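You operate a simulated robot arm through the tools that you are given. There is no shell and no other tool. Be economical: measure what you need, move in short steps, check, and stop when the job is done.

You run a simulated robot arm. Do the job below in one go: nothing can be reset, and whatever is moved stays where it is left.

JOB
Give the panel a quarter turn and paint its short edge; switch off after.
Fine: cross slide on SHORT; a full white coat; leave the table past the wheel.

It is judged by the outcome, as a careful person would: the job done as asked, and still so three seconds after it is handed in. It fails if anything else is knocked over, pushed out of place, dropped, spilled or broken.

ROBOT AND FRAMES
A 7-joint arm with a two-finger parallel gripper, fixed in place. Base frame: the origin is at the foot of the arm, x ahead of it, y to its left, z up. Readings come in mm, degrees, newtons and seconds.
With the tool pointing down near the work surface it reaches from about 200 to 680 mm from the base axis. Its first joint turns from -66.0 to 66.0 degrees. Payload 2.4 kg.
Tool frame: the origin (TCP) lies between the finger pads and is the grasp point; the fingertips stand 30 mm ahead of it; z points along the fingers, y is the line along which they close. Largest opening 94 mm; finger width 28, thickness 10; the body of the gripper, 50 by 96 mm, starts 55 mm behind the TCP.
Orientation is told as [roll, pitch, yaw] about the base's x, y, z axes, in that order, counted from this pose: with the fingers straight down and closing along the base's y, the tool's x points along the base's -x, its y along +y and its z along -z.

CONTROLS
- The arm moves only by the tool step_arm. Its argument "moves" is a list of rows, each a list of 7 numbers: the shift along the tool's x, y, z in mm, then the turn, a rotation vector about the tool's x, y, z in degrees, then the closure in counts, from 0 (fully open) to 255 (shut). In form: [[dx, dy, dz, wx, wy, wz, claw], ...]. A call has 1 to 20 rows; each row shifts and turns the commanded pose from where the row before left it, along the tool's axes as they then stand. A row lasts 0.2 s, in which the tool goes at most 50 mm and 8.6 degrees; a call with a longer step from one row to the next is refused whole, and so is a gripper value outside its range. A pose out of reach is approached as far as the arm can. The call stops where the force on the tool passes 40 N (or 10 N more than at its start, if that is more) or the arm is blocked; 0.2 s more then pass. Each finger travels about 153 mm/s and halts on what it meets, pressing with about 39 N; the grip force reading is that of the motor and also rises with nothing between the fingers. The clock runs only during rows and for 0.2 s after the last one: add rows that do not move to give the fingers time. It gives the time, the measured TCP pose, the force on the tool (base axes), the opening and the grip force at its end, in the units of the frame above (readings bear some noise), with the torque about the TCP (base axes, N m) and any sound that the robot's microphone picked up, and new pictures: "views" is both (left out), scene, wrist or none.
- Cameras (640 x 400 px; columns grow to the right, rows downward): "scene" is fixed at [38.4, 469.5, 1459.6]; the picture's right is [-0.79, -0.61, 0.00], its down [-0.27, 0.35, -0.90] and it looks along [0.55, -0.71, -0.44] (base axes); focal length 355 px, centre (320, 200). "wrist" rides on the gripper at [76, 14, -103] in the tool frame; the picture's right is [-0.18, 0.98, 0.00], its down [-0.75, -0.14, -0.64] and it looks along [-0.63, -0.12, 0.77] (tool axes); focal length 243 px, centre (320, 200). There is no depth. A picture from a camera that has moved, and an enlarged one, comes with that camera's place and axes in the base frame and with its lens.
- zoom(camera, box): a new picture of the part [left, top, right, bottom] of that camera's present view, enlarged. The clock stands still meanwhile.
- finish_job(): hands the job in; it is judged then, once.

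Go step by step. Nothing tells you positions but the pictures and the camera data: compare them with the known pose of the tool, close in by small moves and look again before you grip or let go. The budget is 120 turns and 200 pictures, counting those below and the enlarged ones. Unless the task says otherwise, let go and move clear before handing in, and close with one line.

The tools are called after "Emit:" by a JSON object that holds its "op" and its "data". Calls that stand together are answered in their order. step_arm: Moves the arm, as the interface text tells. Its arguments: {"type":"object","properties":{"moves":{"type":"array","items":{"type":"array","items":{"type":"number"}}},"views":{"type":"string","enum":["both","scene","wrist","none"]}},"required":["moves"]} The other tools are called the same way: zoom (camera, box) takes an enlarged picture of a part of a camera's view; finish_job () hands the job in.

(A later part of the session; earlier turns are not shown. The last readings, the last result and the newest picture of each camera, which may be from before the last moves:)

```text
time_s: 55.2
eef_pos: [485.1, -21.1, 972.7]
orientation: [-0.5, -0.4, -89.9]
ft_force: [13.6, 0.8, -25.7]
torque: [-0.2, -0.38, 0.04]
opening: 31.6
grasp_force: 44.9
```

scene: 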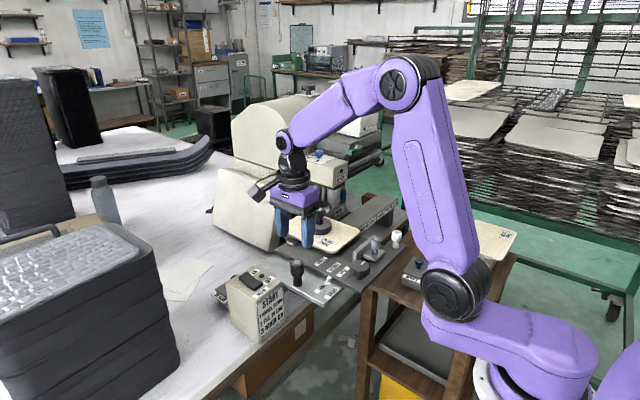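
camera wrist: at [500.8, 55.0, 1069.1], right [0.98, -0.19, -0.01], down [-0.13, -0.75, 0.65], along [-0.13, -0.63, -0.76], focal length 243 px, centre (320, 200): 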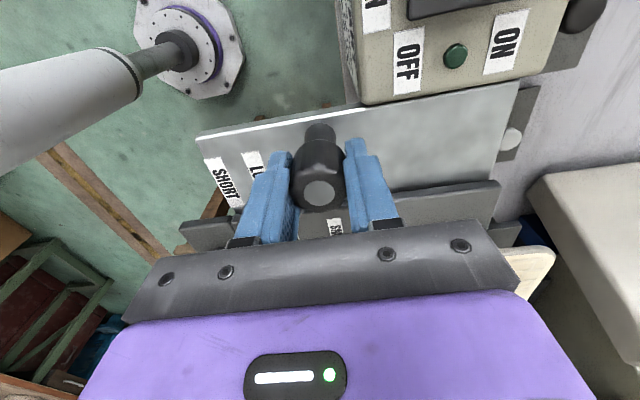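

Emit:
{"op": "step_arm", "data": {"moves": [[0, 0, -2, 0, 0, 0, 220], [0, 0, 0, 0, 0, 0, 220]], "views": "both"}}

Emit:
{"op": "zoom", "data": {"camera": "scene", "box": [260, 230, 340, 290]}}

```text
time_s: 55.8
eef_pos: [484.8, -22.6, 974.6]
orientation: [-0.6, -0.3, -90.1]
ft_force: [14.1, -5.4, -34.4]
torque: [-0.12, -0.3, -0.04]
opening: 31.6
grasp_force: 44.6
camera wrist: at [500.6, 55.3, 1076.5], right [0.98, -0.19, -0.01], down [-0.14, -0.75, 0.65], along [-0.13, -0.64, -0.76], focal length 243 px, centre (320, 200)
```

scene: 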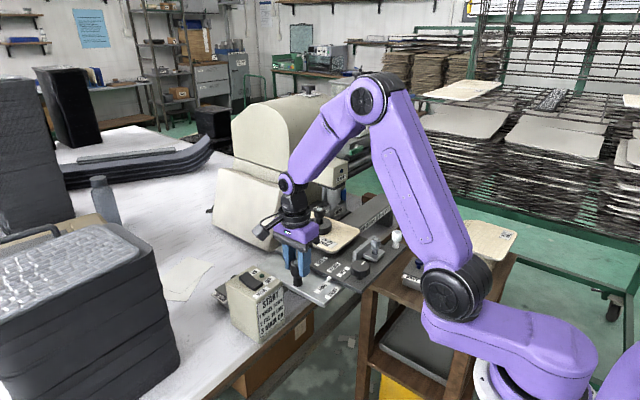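
wrist: 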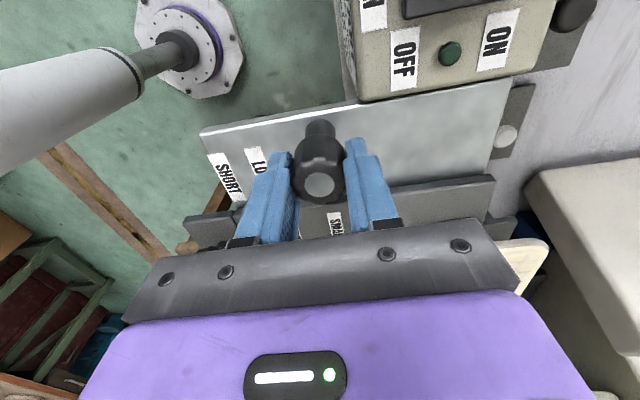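

```text
6.67 times, centred on (300, 260) of scene
camera zoom: at [39.4, 469.3, 1459.6], right [-0.79, -0.61, 0.0], down [-0.27, 0.35, -0.9], along [0.55, -0.71, -0.44], focal length 2365 px, centre (453, -200)
```

zoom: 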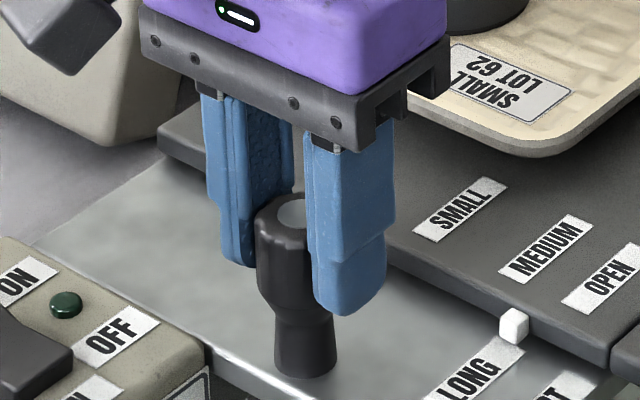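

The slide is held by something not yet seen. I'll release and inspect the silver block at the table's far edge near (584,-122).

Emit:
{"op": "step_arm", "data": {"moves": [[0, 0, 0, 0, 0, 0, 110], [0, 0, 0, 0, 0, 0, 110], [0, 0, -45, 0, 0, 0, 110], [0, 0, -45, 0, 0, 0, 110], [0, 0, -20, 0, 0, -8.5, 110], [0, 0, 0, 0, 0, -8.5, 110], [0, 0, 0, 0, 0, -8.5, 110], [0, 0, 0, 0, 0, -8.5, 110], [0, 0, 0, 0, 0, -8.5, 110], [0, 0, 0, 0, 0, -8.5, 110], [0, 0, 0, 0, 0, -8.5, 110], [0, 0, 0, 0, 0, -8.5, 110], [0, 0, 0, 0, 0, -8.5, 110], [0, 0, 0, 0, 0, -8.5, 110], [0, 0, 0, 0, 0, -5, 110], [-35, -35, 0, 0, 0, 0, 40], [-35, -35, 0, 0, 0, 0, 0], [0, -30, 0, 0, 0, 0, 0], [0, 0, 0, 0, 0, 0, 0]], "views": "both"}}

Emit:
{"op": "zoom", "data": {"camera": "wrist", "box": [220, 60, 400, 180]}}

Emit:
{"op": "zoom", "data": {"camera": "scene", "box": [266, 220, 330, 260]}}

```text
time_s: 59.8
eef_pos: [554.8, -122.8, 1085.0]
orientation: [-0.2, 0.5, 0.0]
ft_force: [-0.5, -0.1, -0.1]
torque: [0.01, 0.0, 0.02]
opening: 94.2
grasp_force: 0.1
camera wrist: at [480.1, -107.5, 1188.9], right [0.18, 0.98, -0.01], down [0.76, -0.14, 0.64], along [0.62, -0.12, -0.77], focal length 243 px, centre (320, 200)
```

scene: 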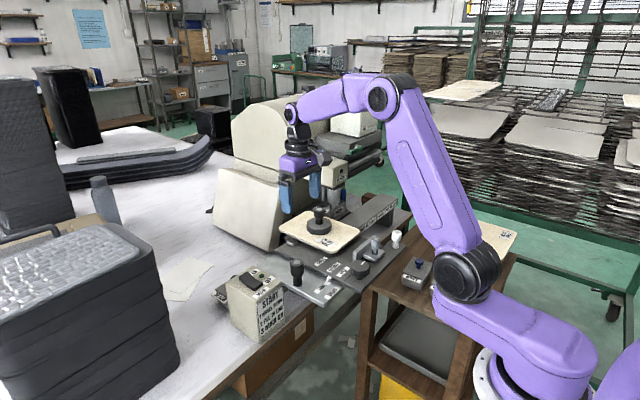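
wrist: 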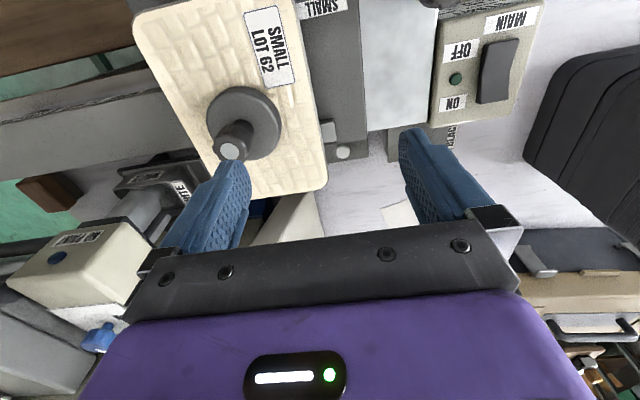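

```text
3.33 times, centred on (310, 120) of wrist
camera zoom: at [480.1, -107.5, 1188.9], right [0.18, 0.98, -0.01], down [0.76, -0.14, 0.64], along [0.62, -0.12, -0.77], focal length 809 px, centre (353, 467)
```

zoom: 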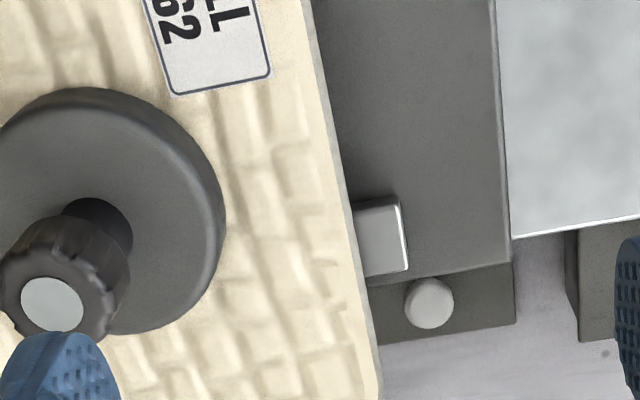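

```text
10.00 times, centred on (298, 240) of scene
camera zoom: at [38.5, 469.4, 1459.6], right [-0.79, -0.61, 0.0], down [-0.27, 0.35, -0.9], along [0.55, -0.71, -0.44], focal length 3548 px, centre (540, -200)
```

zoom: 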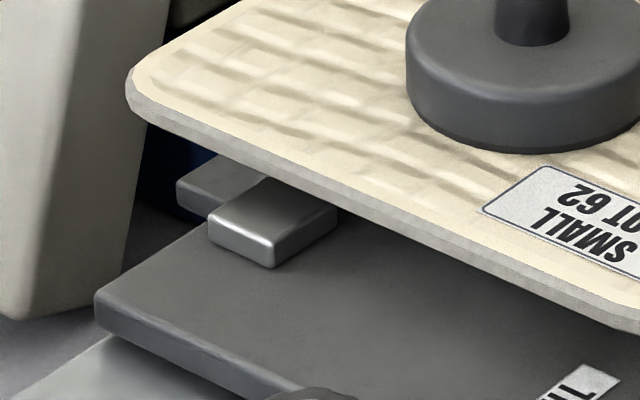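

No lock visible there. The knurled handle might need twisting, so I'll regrip it high and try a gentle turn.

Emit:
{"op": "step_arm", "data": {"moves": [[35, 35, 0, 0, 0, 0, 60], [35, 35, 0, 0, 0, 0, 119], [1, 31, 0, 0, -0.5, 0, 119], [0, 0, 45, 0, 0, 0, 119], [0, 0, 40, 0, 0, 0, 119], [0, 0, 32, 0, 0, 0, 119], [0, 0, 0, 0, 0, 0, 119], [0, 0, 0, 0, 0, 0, 220], [0, 0, 0, 0, 0, 0, 220], [0, 0, 0, 0, 0, 0, 220], [0, 0, 0, 0, 0, 5, 220], [0, 0, 0, 0, 0, 5, 220], [0, 0, 0, 0, 0, 5, 220], [0, 0, 0, 0, 0, 0, 220]], "views": "both"}}

Emit:
{"op": "zoom", "data": {"camera": "scene", "box": [260, 230, 340, 290]}}

```text
time_s: 62.8
eef_pos: [484.5, -22.9, 967.1]
orientation: [-0.3, 0.1, -15.1]
ft_force: [1.0, -0.6, -7.1]
torque: [-0.13, -0.1, 0.38]
opening: 31.6
grasp_force: 45.2
camera wrist: at [414.6, 13.4, 1070.1], right [0.43, 0.9, -0.01], down [0.69, -0.33, 0.64], along [0.58, -0.28, -0.77], focal length 243 px, centre (320, 200)
```

scene: 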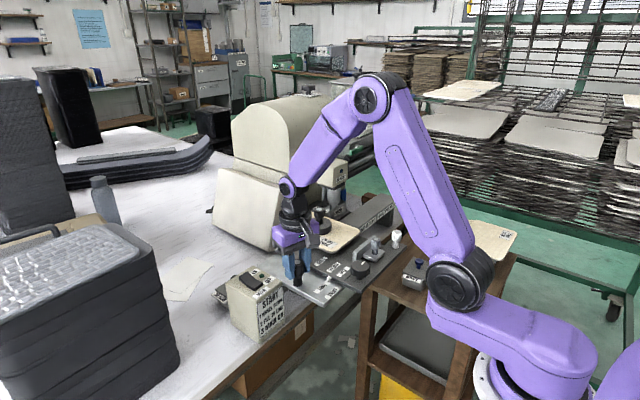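
wrist: 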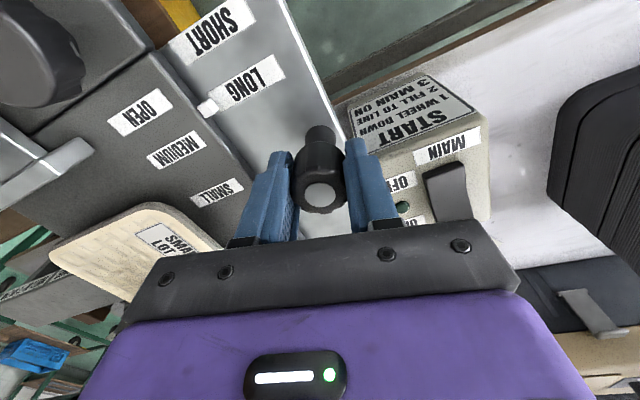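

```text
6.67 times, centred on (300, 260) of scene
camera zoom: at [38.6, 469.5, 1459.6], right [-0.79, -0.61, 0.0], down [-0.27, 0.35, -0.9], along [0.55, -0.71, -0.44], focal length 2365 px, centre (453, -200)
```

zoom: 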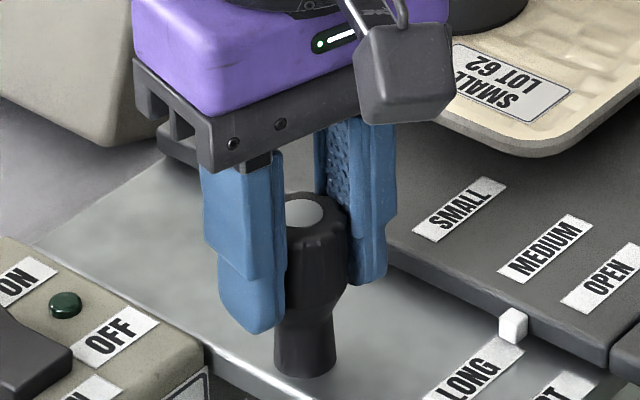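

The handle does not twist either. I'll release and look at the table from its left side for a lock.

Emit:
{"op": "step_arm", "data": {"moves": [[0, 0, 0, 0, 0, 0, 119], [0, 0, 0, 0, 0, 0, 119], [0, 0, -45, 0, 0, 0, 119], [0, 0, -45, 0, 0, 0, 119], [0, 0, 0, 0, 0, -8, 0], [0, 0, 0, 0, 0, -8, 0], [0, -40, 0, 0, 0, 0, 0], [0, -45, 0, 0, 0, 0, 0], [0, -45, 0, 0, 0, 0, 0], [0, -45, 0, 0, 0, 0, 0], [0, -45, 0, 0, 0, -8.5, 0], [0, -45, 0, 0, 0, -8.5, 0], [0, 0, 0, 0, 0, -8.5, 0], [0, 0, 0, 0, 0, -8.5, 0], [0, 0, 0, 0, 0, -8.5, 0], [0, 0, 0, 0, 0, -8.5, 0], [0, 0, 0, 0, 0, -8.5, 0], [0, 0, 0, 0, 0, -8.5, 0], [0, 0, 0, 0, 0, -8.5, 0], [0, 0, 0, 0, 0, 0, 0]], "views": "wrist"}}

Emit:
{"op": "zoom", "data": {"camera": "wrist", "box": [200, 60, 420, 200]}}

```text
time_s: 67.0
eef_pos: [494.7, -285.3, 1058.8]
orientation: [0.1, 0.3, 77.6]
ft_force: [-0.2, -0.2, -0.1]
torque: [0.0, 0.0, 0.02]
opening: 93.9
grasp_force: 0.0
camera wrist: at [464.7, -355.3, 1161.7], right [-0.92, 0.39, 0.0], down [0.3, 0.71, 0.64], along [0.25, 0.59, -0.77], focal length 243 px, centre (320, 200)
```

wrist: 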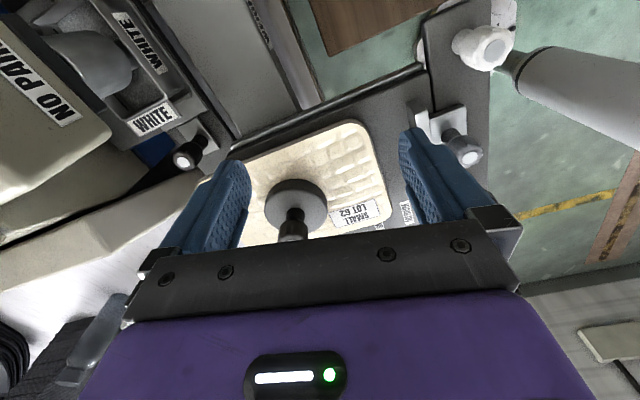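

```text
2.86 times, centred on (310, 130) of wrist
camera zoom: at [464.7, -355.3, 1161.7], right [-0.92, 0.39, 0.0], down [0.3, 0.71, 0.64], along [0.25, 0.59, -0.77], focal length 693 px, centre (349, 400)
```

zoom: 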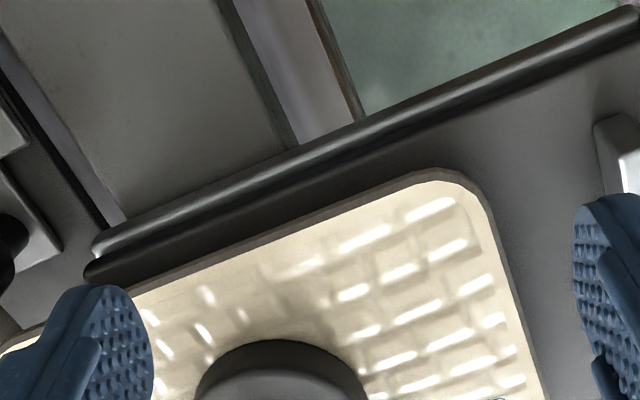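

Emit:
{"op": "zoom", "data": {"camera": "wrist", "box": [130, 80, 258, 180]}}

Emit:
{"op": "zoom", "data": {"camera": "wrist", "box": [380, 0, 520, 180]}}

Emit:
{"op": "zoom", "data": {"camera": "wrist", "box": [0, 20, 220, 160]}}

```text
4.00 times, centred on (194, 130) of wrist
camera zoom: at [464.7, -355.3, 1161.7], right [-0.92, 0.39, 0.0], down [0.3, 0.71, 0.64], along [0.25, 0.59, -0.77], focal length 970 px, centre (824, 480)
```

zoom: 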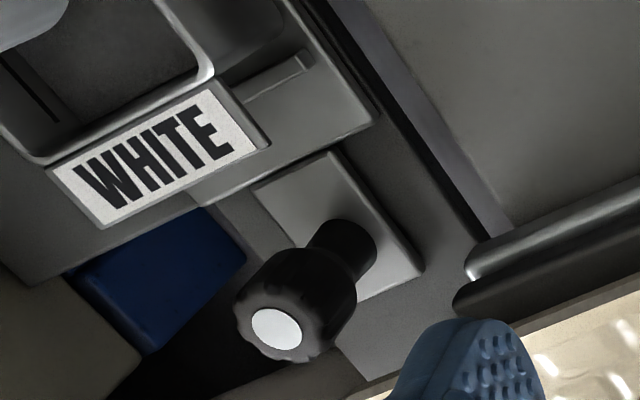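

```text
2.22 times, centred on (450, 90) of wrist
camera zoom: at [464.7, -355.3, 1161.7], right [-0.92, 0.39, 0.0], down [0.3, 0.71, 0.64], along [0.25, 0.59, -0.77], focal length 539 px, centre (31, 444)
```

zoom: 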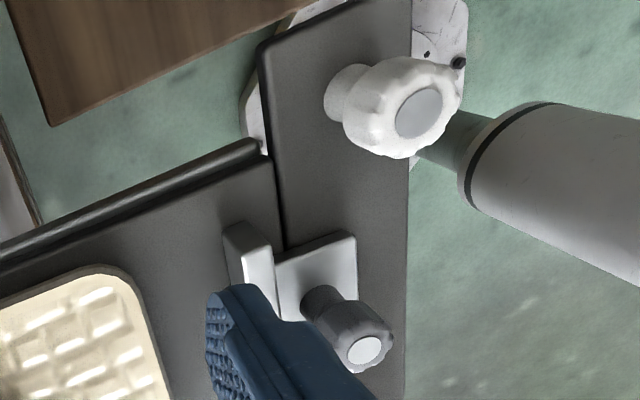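

```text
2.86 times, centred on (110, 90) of wrist
camera zoom: at [464.7, -355.3, 1161.7], right [-0.92, 0.39, 0.0], down [0.3, 0.71, 0.64], along [0.25, 0.59, -0.77], focal length 693 px, centre (920, 514)
```

zoom: 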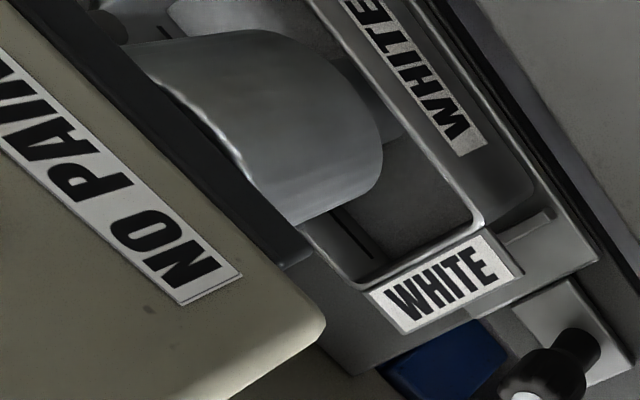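

I'll look at the silver block at the far right of the table from the right side.

Emit:
{"op": "step_arm", "data": {"moves": [[0, 0, -40, 0, 0, 8.6, 0], [0, 0, 0, 0, 0, 8.6, 0], [0, 0, 0, 0, 0, 8.6, 0], [0, 0, 0, 0, 0, 8.6, 0], [0, 0, 0, 0, 0, 8.6, 0], [0, 0, 0, 0, 0, 8.6, 0], [0, 0, 0, 0, 0, 8.6, 0], [0, 0, 0, 0, 0, 8.6, 0], [0, 0, 0, 0, 0, 8.6, 0], [-20, 40, 0, 0, 0, 0, 0], [-20, 40, 0, 0, 0, 0, 0], [-20, 40, 0, 0, 0, 0, 0], [-20, 40, 0, 0, 0, 0, 0], [0, 40, 0, 0, 0, 0, 0], [0, 0, 0, 0, 0, 0, 0]], "views": "none"}}

Emit:
{"op": "step_arm", "data": {"moves": [[0, 0, 0, 0, 0, 8.6, 0], [0, 0, 0, 0, 0, 8.6, 0], [0, 0, 0, 0, 0, 8.6, 0], [0, 0, 0, 0, 0, 8.6, 0], [0, 0, 0, 0, 0, 8.6, 0], [0, 0, 0, 0, 0, 8.6, 0], [0, 0, 0, 0, 0, 8.6, 0], [0, 0, 0, 0, 0, 8.6, 0], [0, 0, 0, 0, 0, 8.6, 0], [0, 0, 0, 0, 0, 8.6, 0], [0, 0, 30, 0, 0, 0, 0], [0, 0, 30, 0, 0, 0, 0], [0, 0, 0, 0, 0, 0, 0]], "views": "wrist"}}

Emit:
{"op": "zoom", "data": {"camera": "wrist", "box": [220, 60, 420, 200]}}

```text
time_s: 70.2
eef_pos: [574.4, -86.5, 1097.6]
orientation: [-0.3, 0.1, 0.1]
ft_force: [-1.0, -0.6, -0.9]
torque: [-0.03, 0.01, -0.01]
opening: 93.7
grasp_force: 0.1
```

```text
time_s: 73.0
eef_pos: [573.2, -82.8, 1034.9]
orientation: [-0.1, -0.3, -86.0]
ft_force: [0.1, -0.3, 0.7]
torque: [0.0, -0.04, 0.0]
opening: 94.1
grasp_force: 0.2
camera wrist: at [581.4, -5.2, 1138.7], right [0.99, -0.11, 0.0], down [-0.09, -0.76, 0.65], along [-0.07, -0.64, -0.76], focal length 243 px, centre (320, 200)
```

wrist: 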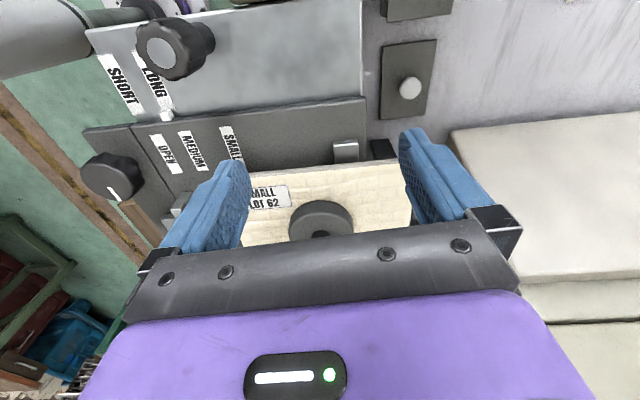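

```text
2.86 times, centred on (320, 130) of wrist
camera zoom: at [581.4, -5.2, 1138.7], right [0.99, -0.11, 0.0], down [-0.09, -0.76, 0.65], along [-0.07, -0.64, -0.76], focal length 693 px, centre (320, 400)
```

zoom: 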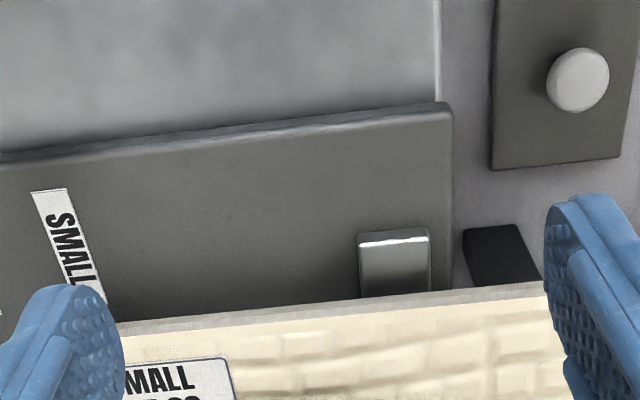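

The block and tab are just supports. I'll check the dial card on the dome from above with the gripper closed, since it may concern the wheel.

Emit:
{"op": "step_arm", "data": {"moves": [[0, 0, -45, 0, 0, -8.6, 255], [0, 0, -45, 0, 0, -8.6, 255], [0, 0, -45, 0, 0, -8.6, 255], [0, 0, -45, 0, 0, -8.6, 255], [0, 0, -45, 0, 0, -8.6, 255], [0, 0, 0, 0, 0, -8.6, 255], [0, 0, 0, 0, 0, -8.6, 255], [0, 0, 0, 0, 0, -8.6, 255], [0, 0, 0, 0, 0, -8.6, 255], [0, 0, 0, 0, 0, -8.6, 255], [35, -30, -20, 0, 0, 0, 255], [35, -30, -20, 0, 0, 0, 255], [35, -30, -20, 0, 0, 0, 255], [35, -30, -20, 0, 0, 0, 255], [35, -30, -20, 0, 0, 0, 255], [0, -30, -20, 0, -8, 0, 255], [0, 0, -20, 0, -8, 0, 255], [0, 0, 0, 0, -8, 0, 255], [0, 0, 0, 0, 0, 0, 255]], "views": "wrist"}}

```text
refused: row 11 steps farther than a row can; nothing moved
```

Emit:
{"op": "step_arm", "data": {"moves": [[0, 0, -45, 0, 0, -8.6, 255], [0, 0, -45, 0, 0, -8.6, 255], [0, 0, -45, 0, 0, -8.6, 255], [0, 0, -45, 0, 0, -8.6, 255], [0, 0, -45, 0, 0, -8.6, 255], [0, 0, 0, 0, 0, -8.6, 255], [0, 0, 0, 0, 0, -8.6, 255], [0, 0, 0, 0, 0, -8.6, 255], [0, 0, 0, 0, 0, -8.6, 255], [0, 0, 0, 0, 0, -8.6, 255], [35, -30, 0, 0, 0, 0, 255], [35, -30, 0, 0, 0, 0, 255], [35, -30, 0, 0, 0, 0, 255], [35, -30, 0, 0, 0, 0, 255], [35, -30, 0, 0, 0, 0, 255], [0, -30, -35, 0, -8, 0, 255], [0, 0, -45, 0, -8, 0, 255], [0, 0, -45, 0, -8, 0, 255], [0, 0, 0, 0, -8, 0, 255], [0, 0, 0, 0, 0, 0, 255]], "views": "wrist"}}

Emit:
{"op": "zoom", "data": {"camera": "wrist", "box": [210, 150, 306, 210]}}

```text
time_s: 77.2
eef_pos: [374.3, -263.1, 1387.4]
orientation: [-0.4, -32.1, 0.3]
ft_force: [0.4, -0.5, -0.3]
torque: [0.02, -0.02, -0.01]
opening: 0.1
grasp_force: 33.0
out of reach, approached as far as the arm can: row 5
camera wrist: at [255.7, -247.9, 1433.8], right [0.16, 0.98, 0.09], down [0.3, -0.14, 0.94], along [0.94, -0.12, -0.31], focal length 243 px, centre (320, 200)
```

wrist: 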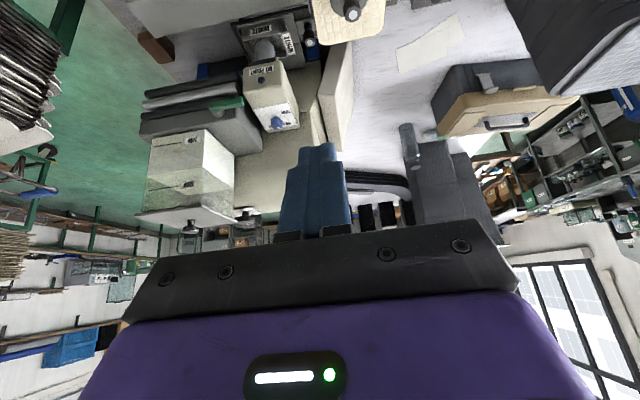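

```text
6.67 times, centred on (258, 180) of wrist
camera zoom: at [255.7, -247.9, 1433.8], right [0.16, 0.98, 0.09], down [0.3, -0.14, 0.94], along [0.94, -0.12, -0.31], focal length 1618 px, centre (733, 333)
```

zoom: 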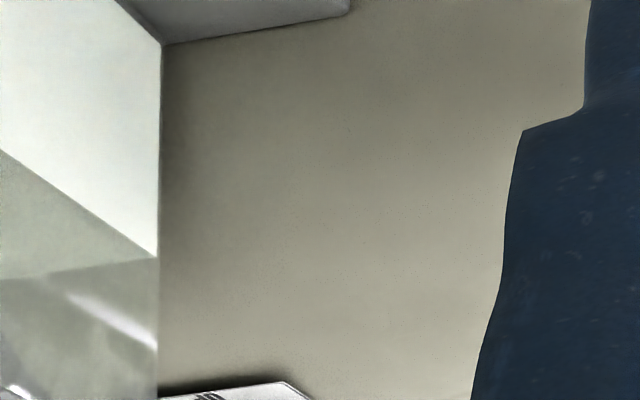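

Emit:
{"op": "zoom", "data": {"camera": "wrist", "box": [222, 200, 270, 230]}}

Emit:
{"op": "zoom", "data": {"camera": "wrist", "box": [230, 5, 326, 75]}}

```text
13.33 times, centred on (246, 215) of wrist
camera zoom: at [255.7, -247.9, 1433.8], right [0.16, 0.98, 0.09], down [0.3, -0.14, 0.94], along [0.94, -0.12, -0.31], focal length 3235 px, centre (1307, 0)
```

zoom: 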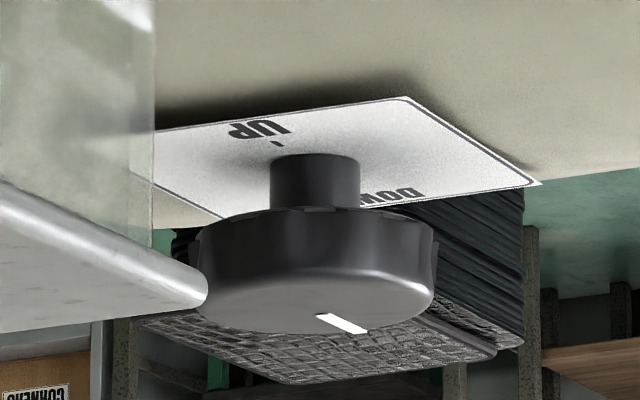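

```text
5.71 times, centred on (278, 40) of wrist
camera zoom: at [255.7, -247.9, 1433.8], right [0.16, 0.98, 0.09], down [0.3, -0.14, 0.94], along [0.94, -0.12, -0.31], focal length 1386 px, centre (560, 1114)
```

zoom: 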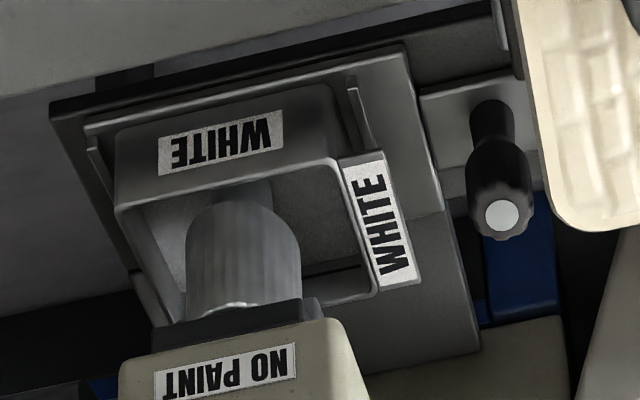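

The dome dial already reads wheel DOWN. Now back to the cross slide: I'll grip the black handle, ease the table a little off its home end, and try again.

Emit:
{"op": "step_arm", "data": {"moves": [[0, 0, 0, 0, 8, 0, 119], [0, 0, 40, 0, 8, 0, 119], [0, 0, 40, 0, 8, 0, 119], [0, 0, 40, 0, 8, 0, 119], [0, 30, 40, 0, 0, 0, 119], [0, 30, 40, 0, 0, 0, 119], [0, 30, 40, 0, 0, 0, 119], [0, 30, 30, 0, 0, 0, 119], [0, 30, 0, 0, 0, 0, 119], [0, 30, 0, 0, 0, 0, 119], [0, 30, 0, 0, 0, 0, 119], [0, 30, 0, 0, 0, 0, 119], [0, 0, 0, 0, 0, 0, 119]], "views": "none"}}

```text
time_s: 80.0
eef_pos: [408.3, -26.6, 1120.7]
orientation: [-0.3, 0.1, 0.0]
ft_force: [-0.9, -0.7, -0.4]
torque: [0.02, 0.01, 0.02]
opening: 49.8
grasp_force: 0.0
```

Emit:
{"op": "step_arm", "data": {"moves": [[-38, 2, 0, 0, 0, 0, 119], [-38, 3, 0, 0, 0, 0, 119], [0, 0, 45, 0, 0, 0, 119], [0, 0, 45, 0, 0, 0, 119], [0, 0, 45, 0, 0, 0, 119], [0, 0, 21, 0, 0, 0, 119], [0, 0, 0, 0, 0, 0, 119], [0, 0, 0, 0, 0, 0, 220], [0, 0, 0, 0, 0, 0, 220], [0, 0, 0, 0, 0, 0, 220], [0, -3, 0, 0, 0, 0, 220], [0, -3, 0, 0, 0, 0, 220], [0, -3, 0, 0, 0, 0, 220], [0, -3, 0, 0, 0, 0, 220], [0, -3, 0, 0, 0, 0, 220], [0, 0, 0, 0, 0, 0, 220]], "views": "wrist"}}

```text
time_s: 83.4
eef_pos: [484.9, -36.9, 964.1]
orientation: [-0.3, 0.1, 0.2]
ft_force: [5.6, 0.9, 5.6]
torque: [0.0, 0.88, 0.19]
opening: 31.5
grasp_force: 45.0
camera wrist: at [409.5, -20.9, 1067.5], right [0.18, 0.98, -0.01], down [0.75, -0.14, 0.64], along [0.63, -0.12, -0.77], focal length 243 px, centre (320, 200)
```

wrist: 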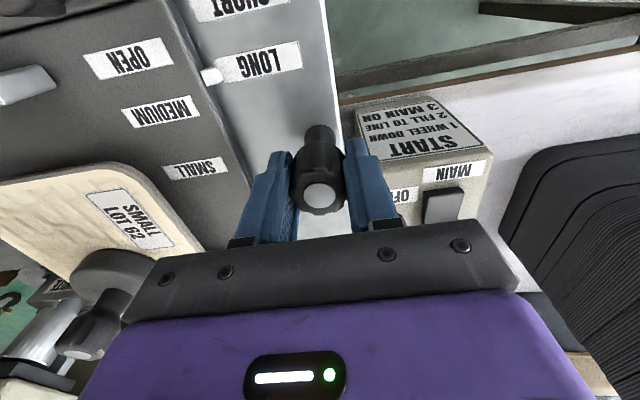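

Table moved 15 mm along. Now test x both ways.

Emit:
{"op": "step_arm", "data": {"moves": [[-2, 0, 0, 0, 0, 0, 220], [-2, 0, 0, 0, 0, 0, 220], [-2, 0, 0, 0, 0, 0, 220], [-2, 0, 0, 0, 0, 0, 220], [0, 0, 0, 0, 0, 0, 220]], "views": "none"}}

Emit:
{"op": "step_arm", "data": {"moves": [[2, 0, 0, 0, 0, 0, 220], [2, 0, 0, 0, 0, 0, 220], [2, 0, 0, 0, 0, 0, 220], [2, 0, 0, 0, 0, 0, 220], [2, 0, 0, 0, 0, 0, 220], [2, 0, 0, 0, 0, 0, 220], [0, 0, 0, 0, 0, 0, 220]], "views": "none"}}

```text
time_s: 84.6
eef_pos: [485.8, -35.8, 962.0]
orientation: [-0.2, 0.9, 0.0]
ft_force: [-28.9, -2.0, 10.3]
torque: [-0.07, 0.3, -0.02]
opening: 31.1
grasp_force: 44.9
```

```text
time_s: 86.2
eef_pos: [486.7, -35.8, 965.4]
orientation: [-0.4, -0.9, 0.2]
ft_force: [31.0, 1.5, -7.7]
torque: [0.06, -0.21, -0.02]
opening: 31.2
grasp_force: 45.1
```

Still held. I'll return the table home and test the white knob more carefully with a clean grip (fingers along x).

Emit:
{"op": "step_arm", "data": {"moves": [[-5, 0, 0, 0, 0.9, 0, 220], [0, 3, 0, 0, 0, 0, 220], [0, 3, 0, 0, 0, 0, 220], [0, 3, 0, 0, 0, 0, 220], [0, 3, 0, 0, 0, 0, 220], [0, 3, 0, 0, 0, 0, 220], [0, 0, 0, 0, 0, 0, 119], [0, 0, 0, 0, 0, 0, 119], [0, 0, -45, 0, 0, 0, 119], [0, 0, -45, 0, 0, 0, 119], [0, 0, -10, 0, 0, 0, 119], [20, -40, 0, 0, 0, 0, 80], [20, -40, 0, 0, 0, 0, 80], [20, -40, 0, 0, 0, 0, 80], [20, -40, 0, 0, 0, 0, 80], [20, -40, 0, 0, 0, 0, 80], [15, -40, 0, 0, 0, 0, 80], [0, -20, 0, 0, 0, 0, 80], [0, 0, 0, 0, 0, 0, 80]], "views": "none"}}

Emit:
{"op": "step_arm", "data": {"moves": [[0, 0, 0, 0, 0, 8.5, 90], [0, 0, 0, 0, 0, 8.5, 90], [0, 0, 0, 0, 0, 8.5, 90], [0, 0, 0, 0, 0, 8.5, 90], [0, 0, 0, 0, 0, 8.5, 90], [0, 0, 0, 0, 0, 8.5, 90], [0, 0, 0, 0, 0, 8.5, 90], [0, 0, 0, 0, 0, 8.5, 90], [0, 0, 0, 0, 0, 8.5, 90], [0, 0, 0, 0, 0, 8.5, 90], [0, 0, 0, 0, 0, 5, 90], [0, 0, 0, 0, 0, 0, 90]], "views": "wrist"}}

```text
time_s: 90.2
eef_pos: [372.5, -278.8, 1067.7]
orientation: [-0.2, 0.9, 0.2]
ft_force: [0.6, -0.1, 0.2]
torque: [0.0, -0.02, -0.02]
opening: 64.6
grasp_force: 0.2
```

```text
time_s: 92.8
eef_pos: [373.5, -279.7, 1066.9]
orientation: [-0.9, -0.3, -90.0]
ft_force: [0.3, -0.5, -0.4]
torque: [0.01, 0.02, -0.04]
opening: 60.9
grasp_force: 0.0
camera wrist: at [389.1, -202.7, 1169.5], right [0.98, -0.18, -0.02], down [-0.13, -0.75, 0.65], along [-0.13, -0.63, -0.76], focal length 243 px, centre (320, 200)
```

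wrist: 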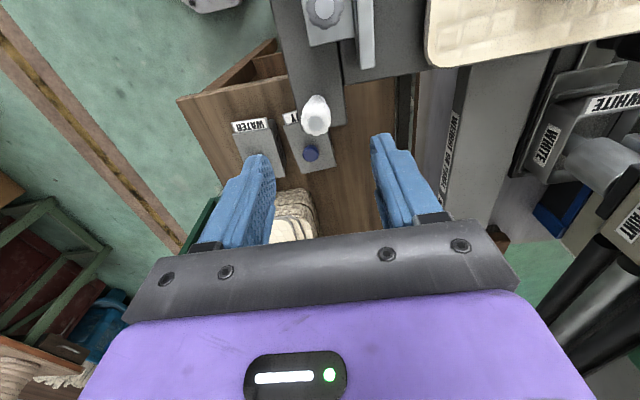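

Emit:
{"op": "step_arm", "data": {"moves": [[-6, -5.5, 40, 0, 0, 0, 110], [0, 0, 40, 0, 0, 0, 110], [0, 0, 26, 0, 0, 0, 110], [0, 0, 0, 0, 0, 0, 110], [0, 0, 0, 0, 0, 0, 220], [0, 0, 0, 0, 0, 0, 220], [0, 0, 0, 0, 0, 0, 220], [0, -1, 0, 0, 0, 0, 220], [0, -1, 0, 0, 0, 0, 220], [0, -1, 0, 0, 0, 0, 220], [0, 0, 0, 0, 0, 0, 220]], "views": "wrist"}}

```text
time_s: 95.2
eef_pos: [361.3, -286.8, 963.2]
orientation: [-0.9, -0.3, -89.9]
ft_force: [2.3, 4.7, 19.0]
torque: [0.16, 0.03, 0.22]
opening: 25.3
grasp_force: 45.0
camera wrist: at [376.8, -208.3, 1065.0], right [0.98, -0.18, -0.02], down [-0.13, -0.75, 0.65], along [-0.13, -0.64, -0.76], focal length 243 px, centre (320, 200)
```

wrist: 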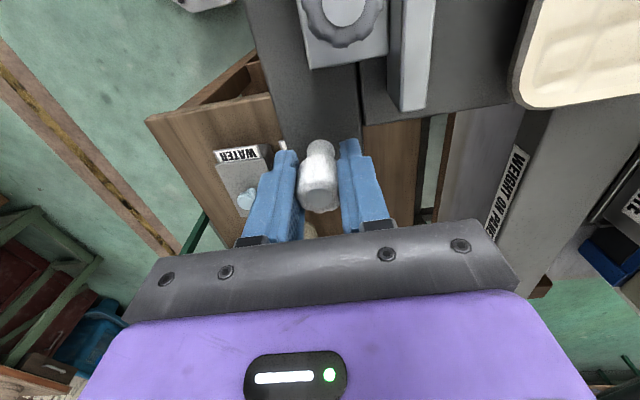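

Emit:
{"op": "step_arm", "data": {"moves": [[0, -1.5, 0, 0, 0, 0, 220], [0, -1.5, 0, 0, 0, 0, 220], [0, -1.5, 0, 0, 0, 0, 220], [0, -1.5, 0, 0, 0, 0, 220], [0, 0, 0, 0, 0, 0, 220]], "views": "none"}}

```text
time_s: 96.4
eef_pos: [355.2, -285.4, 961.9]
orientation: [-0.8, -0.4, -89.9]
ft_force: [3.0, 3.9, 32.8]
torque: [-0.16, -0.09, 0.02]
opening: 25.2
grasp_force: 45.6
```

It moves freely now in -x. I'll check what moved.

Emit:
{"op": "step_arm", "data": {"moves": [[0, 0, -3, 0, 0, 0, 220], [0, 0, 0, 0, 0, 0, 220]], "views": "both"}}

Emit:
{"op": "zoom", "data": {"camera": "scene", "box": [280, 210, 408, 290]}}

```text
time_s: 97.0
eef_pos: [353.8, -285.2, 962.2]
orientation: [-1.4, 0.2, -90.0]
ft_force: [1.6, 0.6, -34.1]
torque: [0.03, -0.01, 0.02]
opening: 25.2
grasp_force: 44.8
camera wrist: at [370.5, -208.2, 1065.0], right [0.98, -0.18, -0.02], down [-0.13, -0.76, 0.64], along [-0.14, -0.63, -0.77], focal length 243 px, centre (320, 200)
```

scene: 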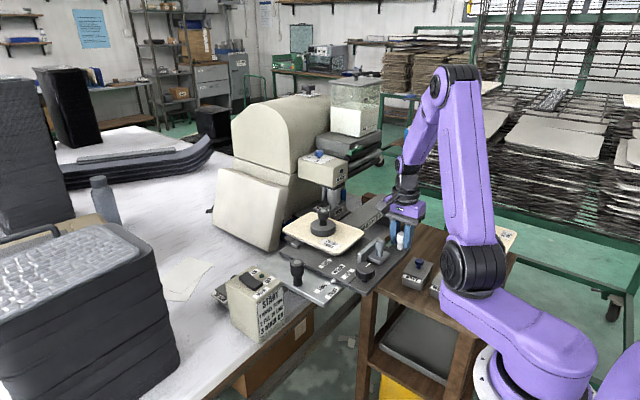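
wrist: 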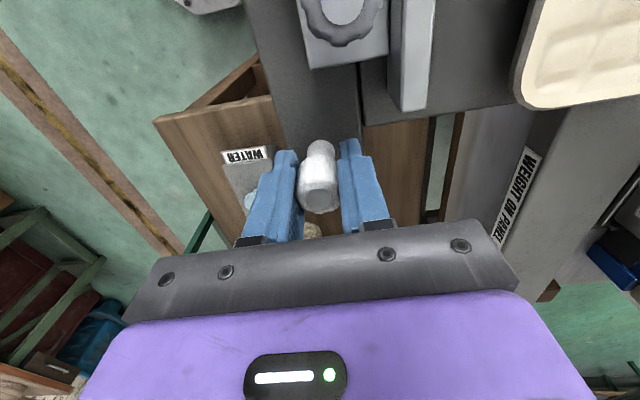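

```text
5.00 times, centred on (344, 250) of scene
camera zoom: at [38.9, 469.1, 1459.7], right [-0.79, -0.61, 0.0], down [-0.27, 0.35, -0.9], along [0.55, -0.71, -0.44], focal length 1774 px, centre (200, -50)
```

zoom: 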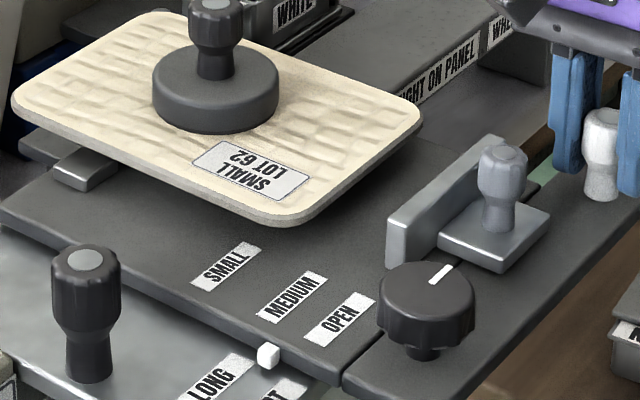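

Good: the white knob is the cross slide; the pointer is between LONG and SHORT. Relieve the vertical load and continue.

Emit:
{"op": "step_arm", "data": {"moves": [[0, 0, 1.5, 0, 0, 0, 220], [0, -2, 0, 0, 0, 0, 220], [0, -2, 0, 0, 0, 0, 220], [0, -2, 0, 0, 0, 0, 220], [0, -2, 0, 0, 0, 0, 220], [0, -2, 0, 0, 0, 0, 220], [0, 0, 0, 0, 0, 0, 220]], "views": "none"}}

Emit:
{"op": "zoom", "data": {"camera": "scene", "box": [300, 260, 364, 300]}}

```text
time_s: 98.6
eef_pos: [346.1, -286.4, 962.2]
orientation: [-1.0, -0.2, -89.8]
ft_force: [2.7, 3.4, -31.5]
torque: [-0.3, -0.02, 0.1]
opening: 25.3
grasp_force: 44.9
```

```text
10.00 times, centred on (332, 280) of scene
camera zoom: at [38.9, 469.3, 1459.7], right [-0.79, -0.61, 0.0], down [-0.27, 0.35, -0.9], along [0.55, -0.71, -0.44], focal length 3548 px, centre (200, -600)
```

zoom: 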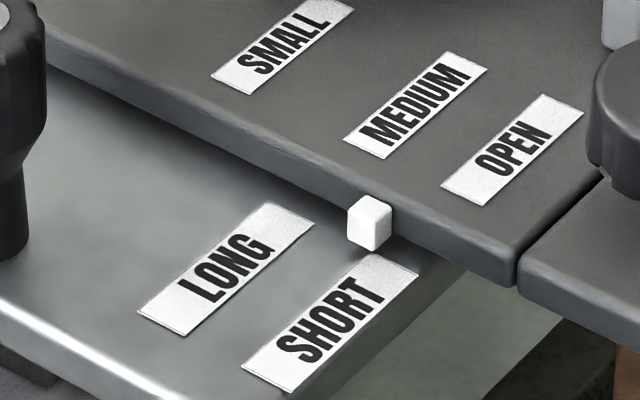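

Emit:
{"op": "step_arm", "data": {"moves": [[0, 0, 1.2, 0, 0, 0, 220], [0, -2, 0, 0, 0, 0, 220], [0, -2, 0, 0, 0, 0, 220], [0, -2, 0, 0, 0, 0, 220], [0, -2, 0, 0, 0, 0, 220], [0, 0, 0, 0, 0, 0, 220]], "views": "none"}}

Emit:
{"op": "zoom", "data": {"camera": "scene", "box": [300, 260, 364, 300]}}

```text
time_s: 100.0
eef_pos: [337.9, -287.9, 962.2]
orientation: [-0.8, -0.4, -90.0]
ft_force: [-1.6, 2.6, 4.3]
torque: [0.92, 0.07, -0.07]
opening: 25.1
grasp_force: 44.6
```

```text
10.00 times, centred on (332, 280) of scene
camera zoom: at [38.3, 469.5, 1459.6], right [-0.79, -0.61, 0.0], down [-0.27, 0.35, -0.9], along [0.55, -0.71, -0.44], focal length 3548 px, centre (200, -600)
```

zoom: 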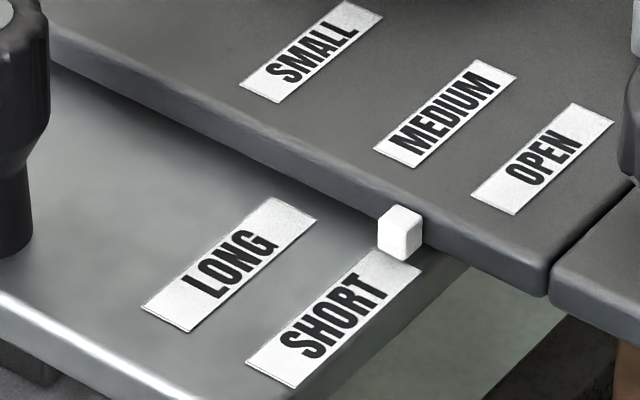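

Emit:
{"op": "step_arm", "data": {"moves": [[0, -1, 0, 0, 0, 0, 220], [0, 0, 0, 0, 0, 0, 220]], "views": "none"}}

```text
time_s: 100.6
eef_pos: [338.4, -288.8, 961.5]
orientation: [-0.8, -0.5, -89.8]
ft_force: [0.9, 3.3, 18.0]
torque: [0.66, -0.03, -0.09]
opening: 24.9
grasp_force: 45.3
```

Cross slide is on SHORT. I'll release and inspect the paint pot from above.

Emit:
{"op": "step_arm", "data": {"moves": [[0, 0, 0, 0, 0, 0, 110], [0, 0, 0, 0, 0, 0, 110], [0, 0, -45, 0, 0, 0, 110], [0, 0, -45, 0, 0, 0, 110], [0, 0, -45, 0, 0, -8.5, 110], [0, 0, -45, 0, 0, -8.5, 110], [0, 0, 0, 0, 0, -8.5, 110], [0, 0, 0, 0, 0, -8.5, 110], [0, 0, 0, 0, 0, -8.5, 110], [0, 0, 0, 0, 0, -8.5, 110], [0, 0, 0, 0, 0, -8.5, 110], [0, 0, 0, 0, 0, -8.5, 110], [0, 0, 0, 0, 0, -8.5, 110], [0, 0, 0, 0, 0, -8.5, 110], [-45, 0, 0, 0, 0, -5, 0], [-45, 0, 0, 0, 0, 0, 0], [-45, 0, 0, 0, 0, 0, 0], [-45, 0, 0, 0, 0, 0, 0], [-45, 0, 0, 0, 0, 0, 0], [0, 0, 0, 0, 0, 0, 0]], "views": "wrist"}}

Emit:
{"op": "zoom", "data": {"camera": "wrist", "box": [200, 80, 328, 170]}}

```text
time_s: 104.8
eef_pos: [565.4, -288.8, 1139.4]
orientation: [-0.3, 0.9, 0.0]
ft_force: [-0.1, -0.7, -0.6]
torque: [0.01, -0.01, 0.03]
opening: 93.8
grasp_force: 0.0
camera wrist: at [491.1, -272.8, 1244.7], right [0.18, 0.98, -0.01], down [0.76, -0.14, 0.63], along [0.62, -0.12, -0.78], focal length 243 px, centre (320, 200)
```

wrist: 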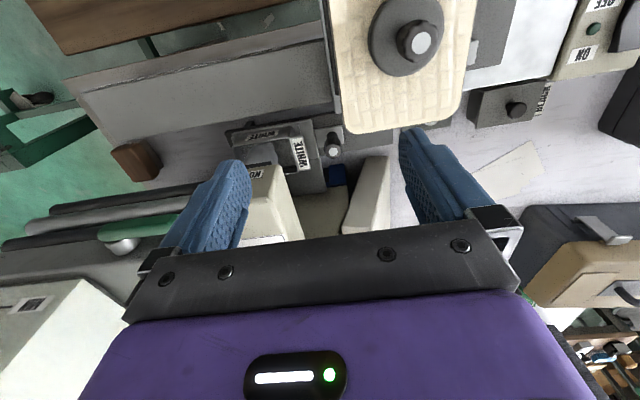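

```text
4.44 times, centred on (264, 125) of wrist
camera zoom: at [491.1, -272.8, 1244.7], right [0.18, 0.98, -0.01], down [0.76, -0.14, 0.63], along [0.62, -0.12, -0.78], focal length 1078 px, centre (569, 533)
```

zoom: 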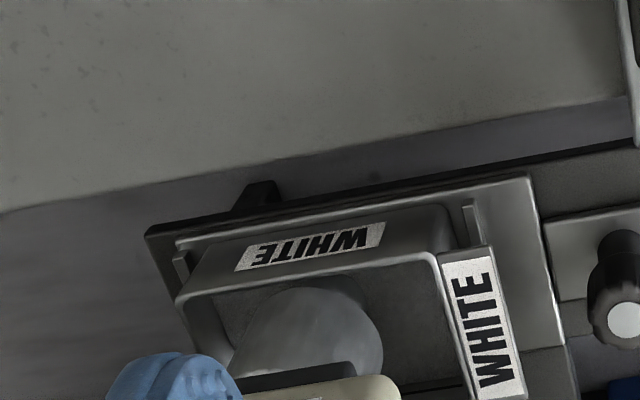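

The pot is empty, so it must be filled using the green tap. Let me look at that.

Emit:
{"op": "zoom", "data": {"camera": "wrist", "box": [60, 190, 188, 270]}}

Emit:
{"op": "zoom", "data": {"camera": "scene", "box": [330, 130, 394, 180]}}

```text
5.00 times, centred on (124, 230) of wrist
camera zoom: at [491.1, -272.8, 1244.7], right [0.18, 0.98, -0.01], down [0.76, -0.14, 0.63], along [0.62, -0.12, -0.78], focal length 1213 px, centre (1300, 50)
```

zoom: 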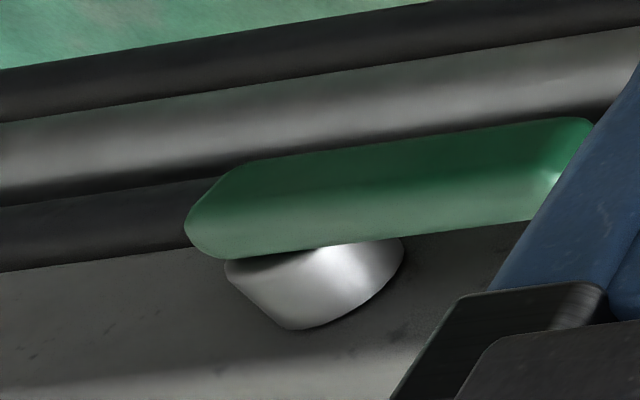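

```text
8.00 times, centred on (362, 155) of scene
camera zoom: at [38.4, 469.5, 1459.6], right [-0.79, -0.62, 0.0], down [-0.27, 0.35, -0.9], along [0.55, -0.71, -0.44], focal length 2838 px, centre (-16, 560)
```

zoom: 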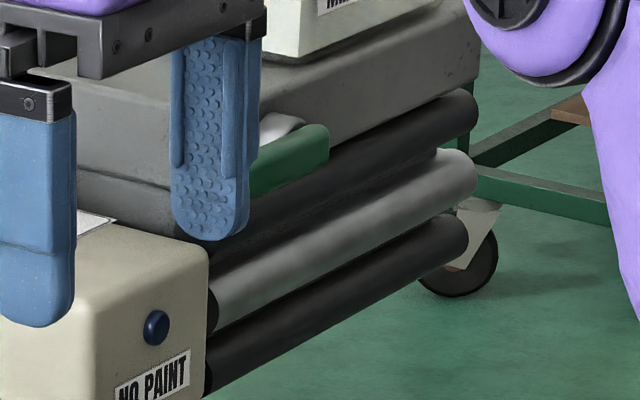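

The tap lever pivots near (625,-478,1100) with its free end toward y≈-421. I'll approach with a tilted, closed gripper from the front and test pressing the free end down gently.

Emit:
{"op": "step_arm", "data": {"moves": [[30, 0, -35, 0, 0, 0, 255], [30, 0, -30, 0, 0, 0, 255], [30, 0, 0, 0, 0, 8.5, 255], [0, 0, 0, 0, 0, 8.5, 255], [0, 0, 0, 0, 0, 8.5, 255], [0, 0, 0, 0, 0, 8.5, 255], [0, 0, 0, 0, -8.5, 0, 255], [0, 0, 0, 0, -8.5, 0, 255], [0, 0, 0, 0, -8.5, 0, 255], [0, 0, 0, 0, -8.5, 0, 255], [0, 0, 0, 0, -8.5, 0, 255], [0, 0, 0, 0, -8.5, 0, 255], [0, 0, 0, 0, 0, 0, 255]], "views": "both"}}

```text
time_s: 107.6
eef_pos: [475.5, -289.0, 1204.7]
orientation: [-1.2, -50.3, -33.0]
ft_force: [0.5, 0.0, -0.4]
torque: [0.06, 0.03, 0.0]
opening: 0.0
grasp_force: 32.8
camera wrist: at [377.9, -206.0, 1212.0], right [0.65, 0.75, 0.13], down [-0.08, -0.1, 0.99], along [0.76, -0.65, 0.0], focal length 243 px, centre (320, 200)
```

scene: 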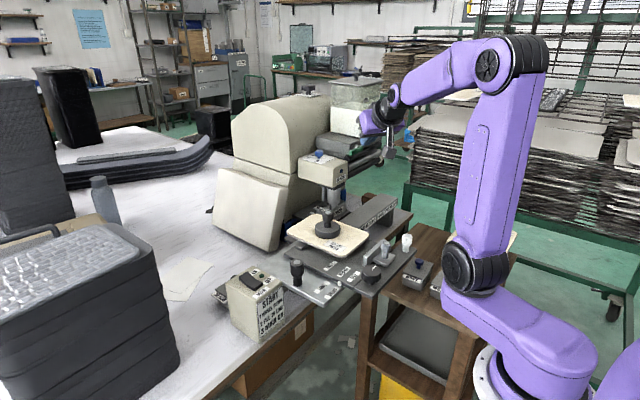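
wrist: 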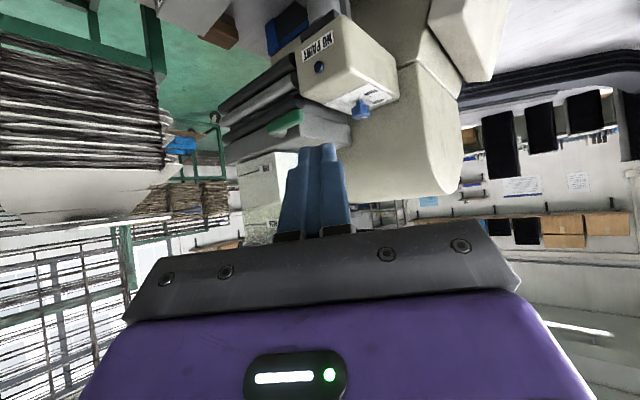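

Emit:
{"op": "step_arm", "data": {"moves": [[-18, -17, 30, 0, 0, 0, 255], [-18, -17, 30, 0, 0, 0, 255], [-18, -17, 30, 0, 0, 0, 255], [0, 0, 30, 0, 0, 0, 255], [0, 0, 20, 0, 0, 0, 255], [0, 0, 0, 0, 0, 0, 255]], "views": "both"}}

Emit:
{"op": "zoom", "data": {"camera": "scene", "box": [320, 110, 416, 180]}}

Emit:
{"op": "zoom", "data": {"camera": "wrist", "box": [220, 60, 380, 180]}}

```text
time_s: 109.0
eef_pos: [565.4, -413.1, 1158.4]
orientation: [-1.0, -50.4, -33.1]
ft_force: [0.7, 0.0, 0.5]
torque: [-0.01, 0.01, 0.01]
opening: 0.2
grasp_force: 33.0
camera wrist: at [467.7, -328.4, 1165.4], right [0.65, 0.75, 0.13], down [-0.08, -0.1, 0.99], along [0.76, -0.65, 0.0], focal length 243 px, centre (320, 200)
```

scene: 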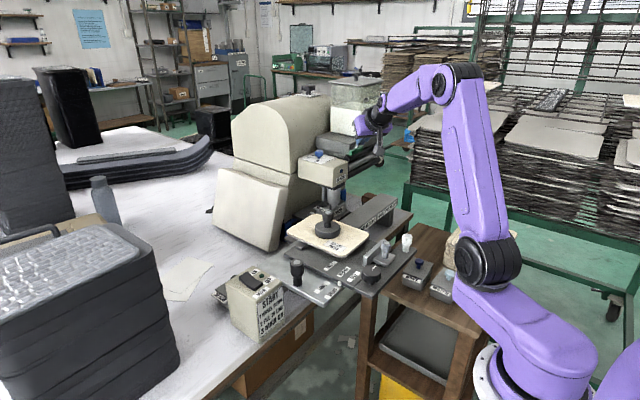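
wrist: 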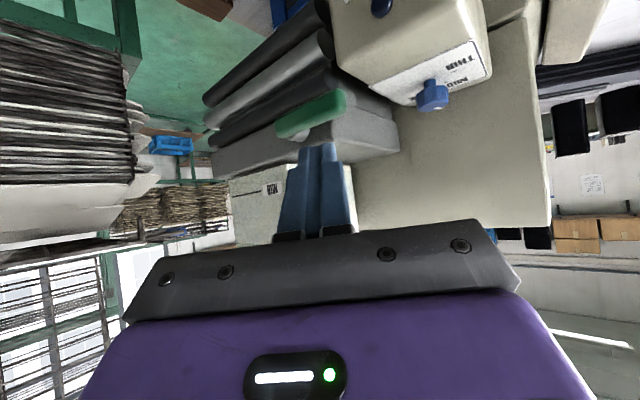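

```text
5.71 times, centred on (368, 145) of scene
camera zoom: at [38.4, 469.4, 1459.6], right [-0.79, -0.61, 0.0], down [-0.27, 0.35, -0.9], along [0.55, -0.71, -0.44], focal length 2027 px, centre (46, 514)
```

zoom: 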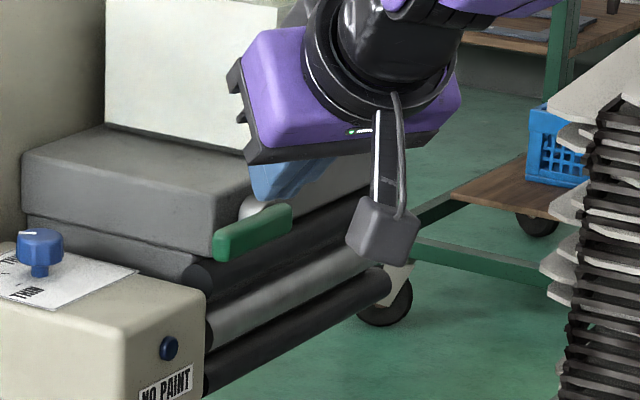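

```text
3.33 times, centred on (300, 120) of wrist
camera zoom: at [467.7, -328.4, 1165.4], right [0.65, 0.75, 0.13], down [-0.08, -0.1, 0.99], along [0.76, -0.65, 0.0], focal length 809 px, centre (387, 467)
```

zoom: 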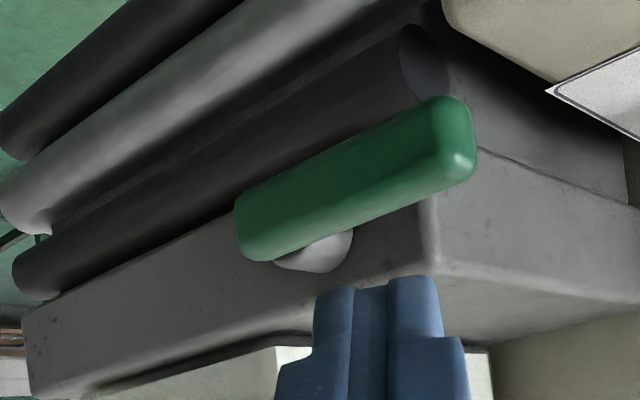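

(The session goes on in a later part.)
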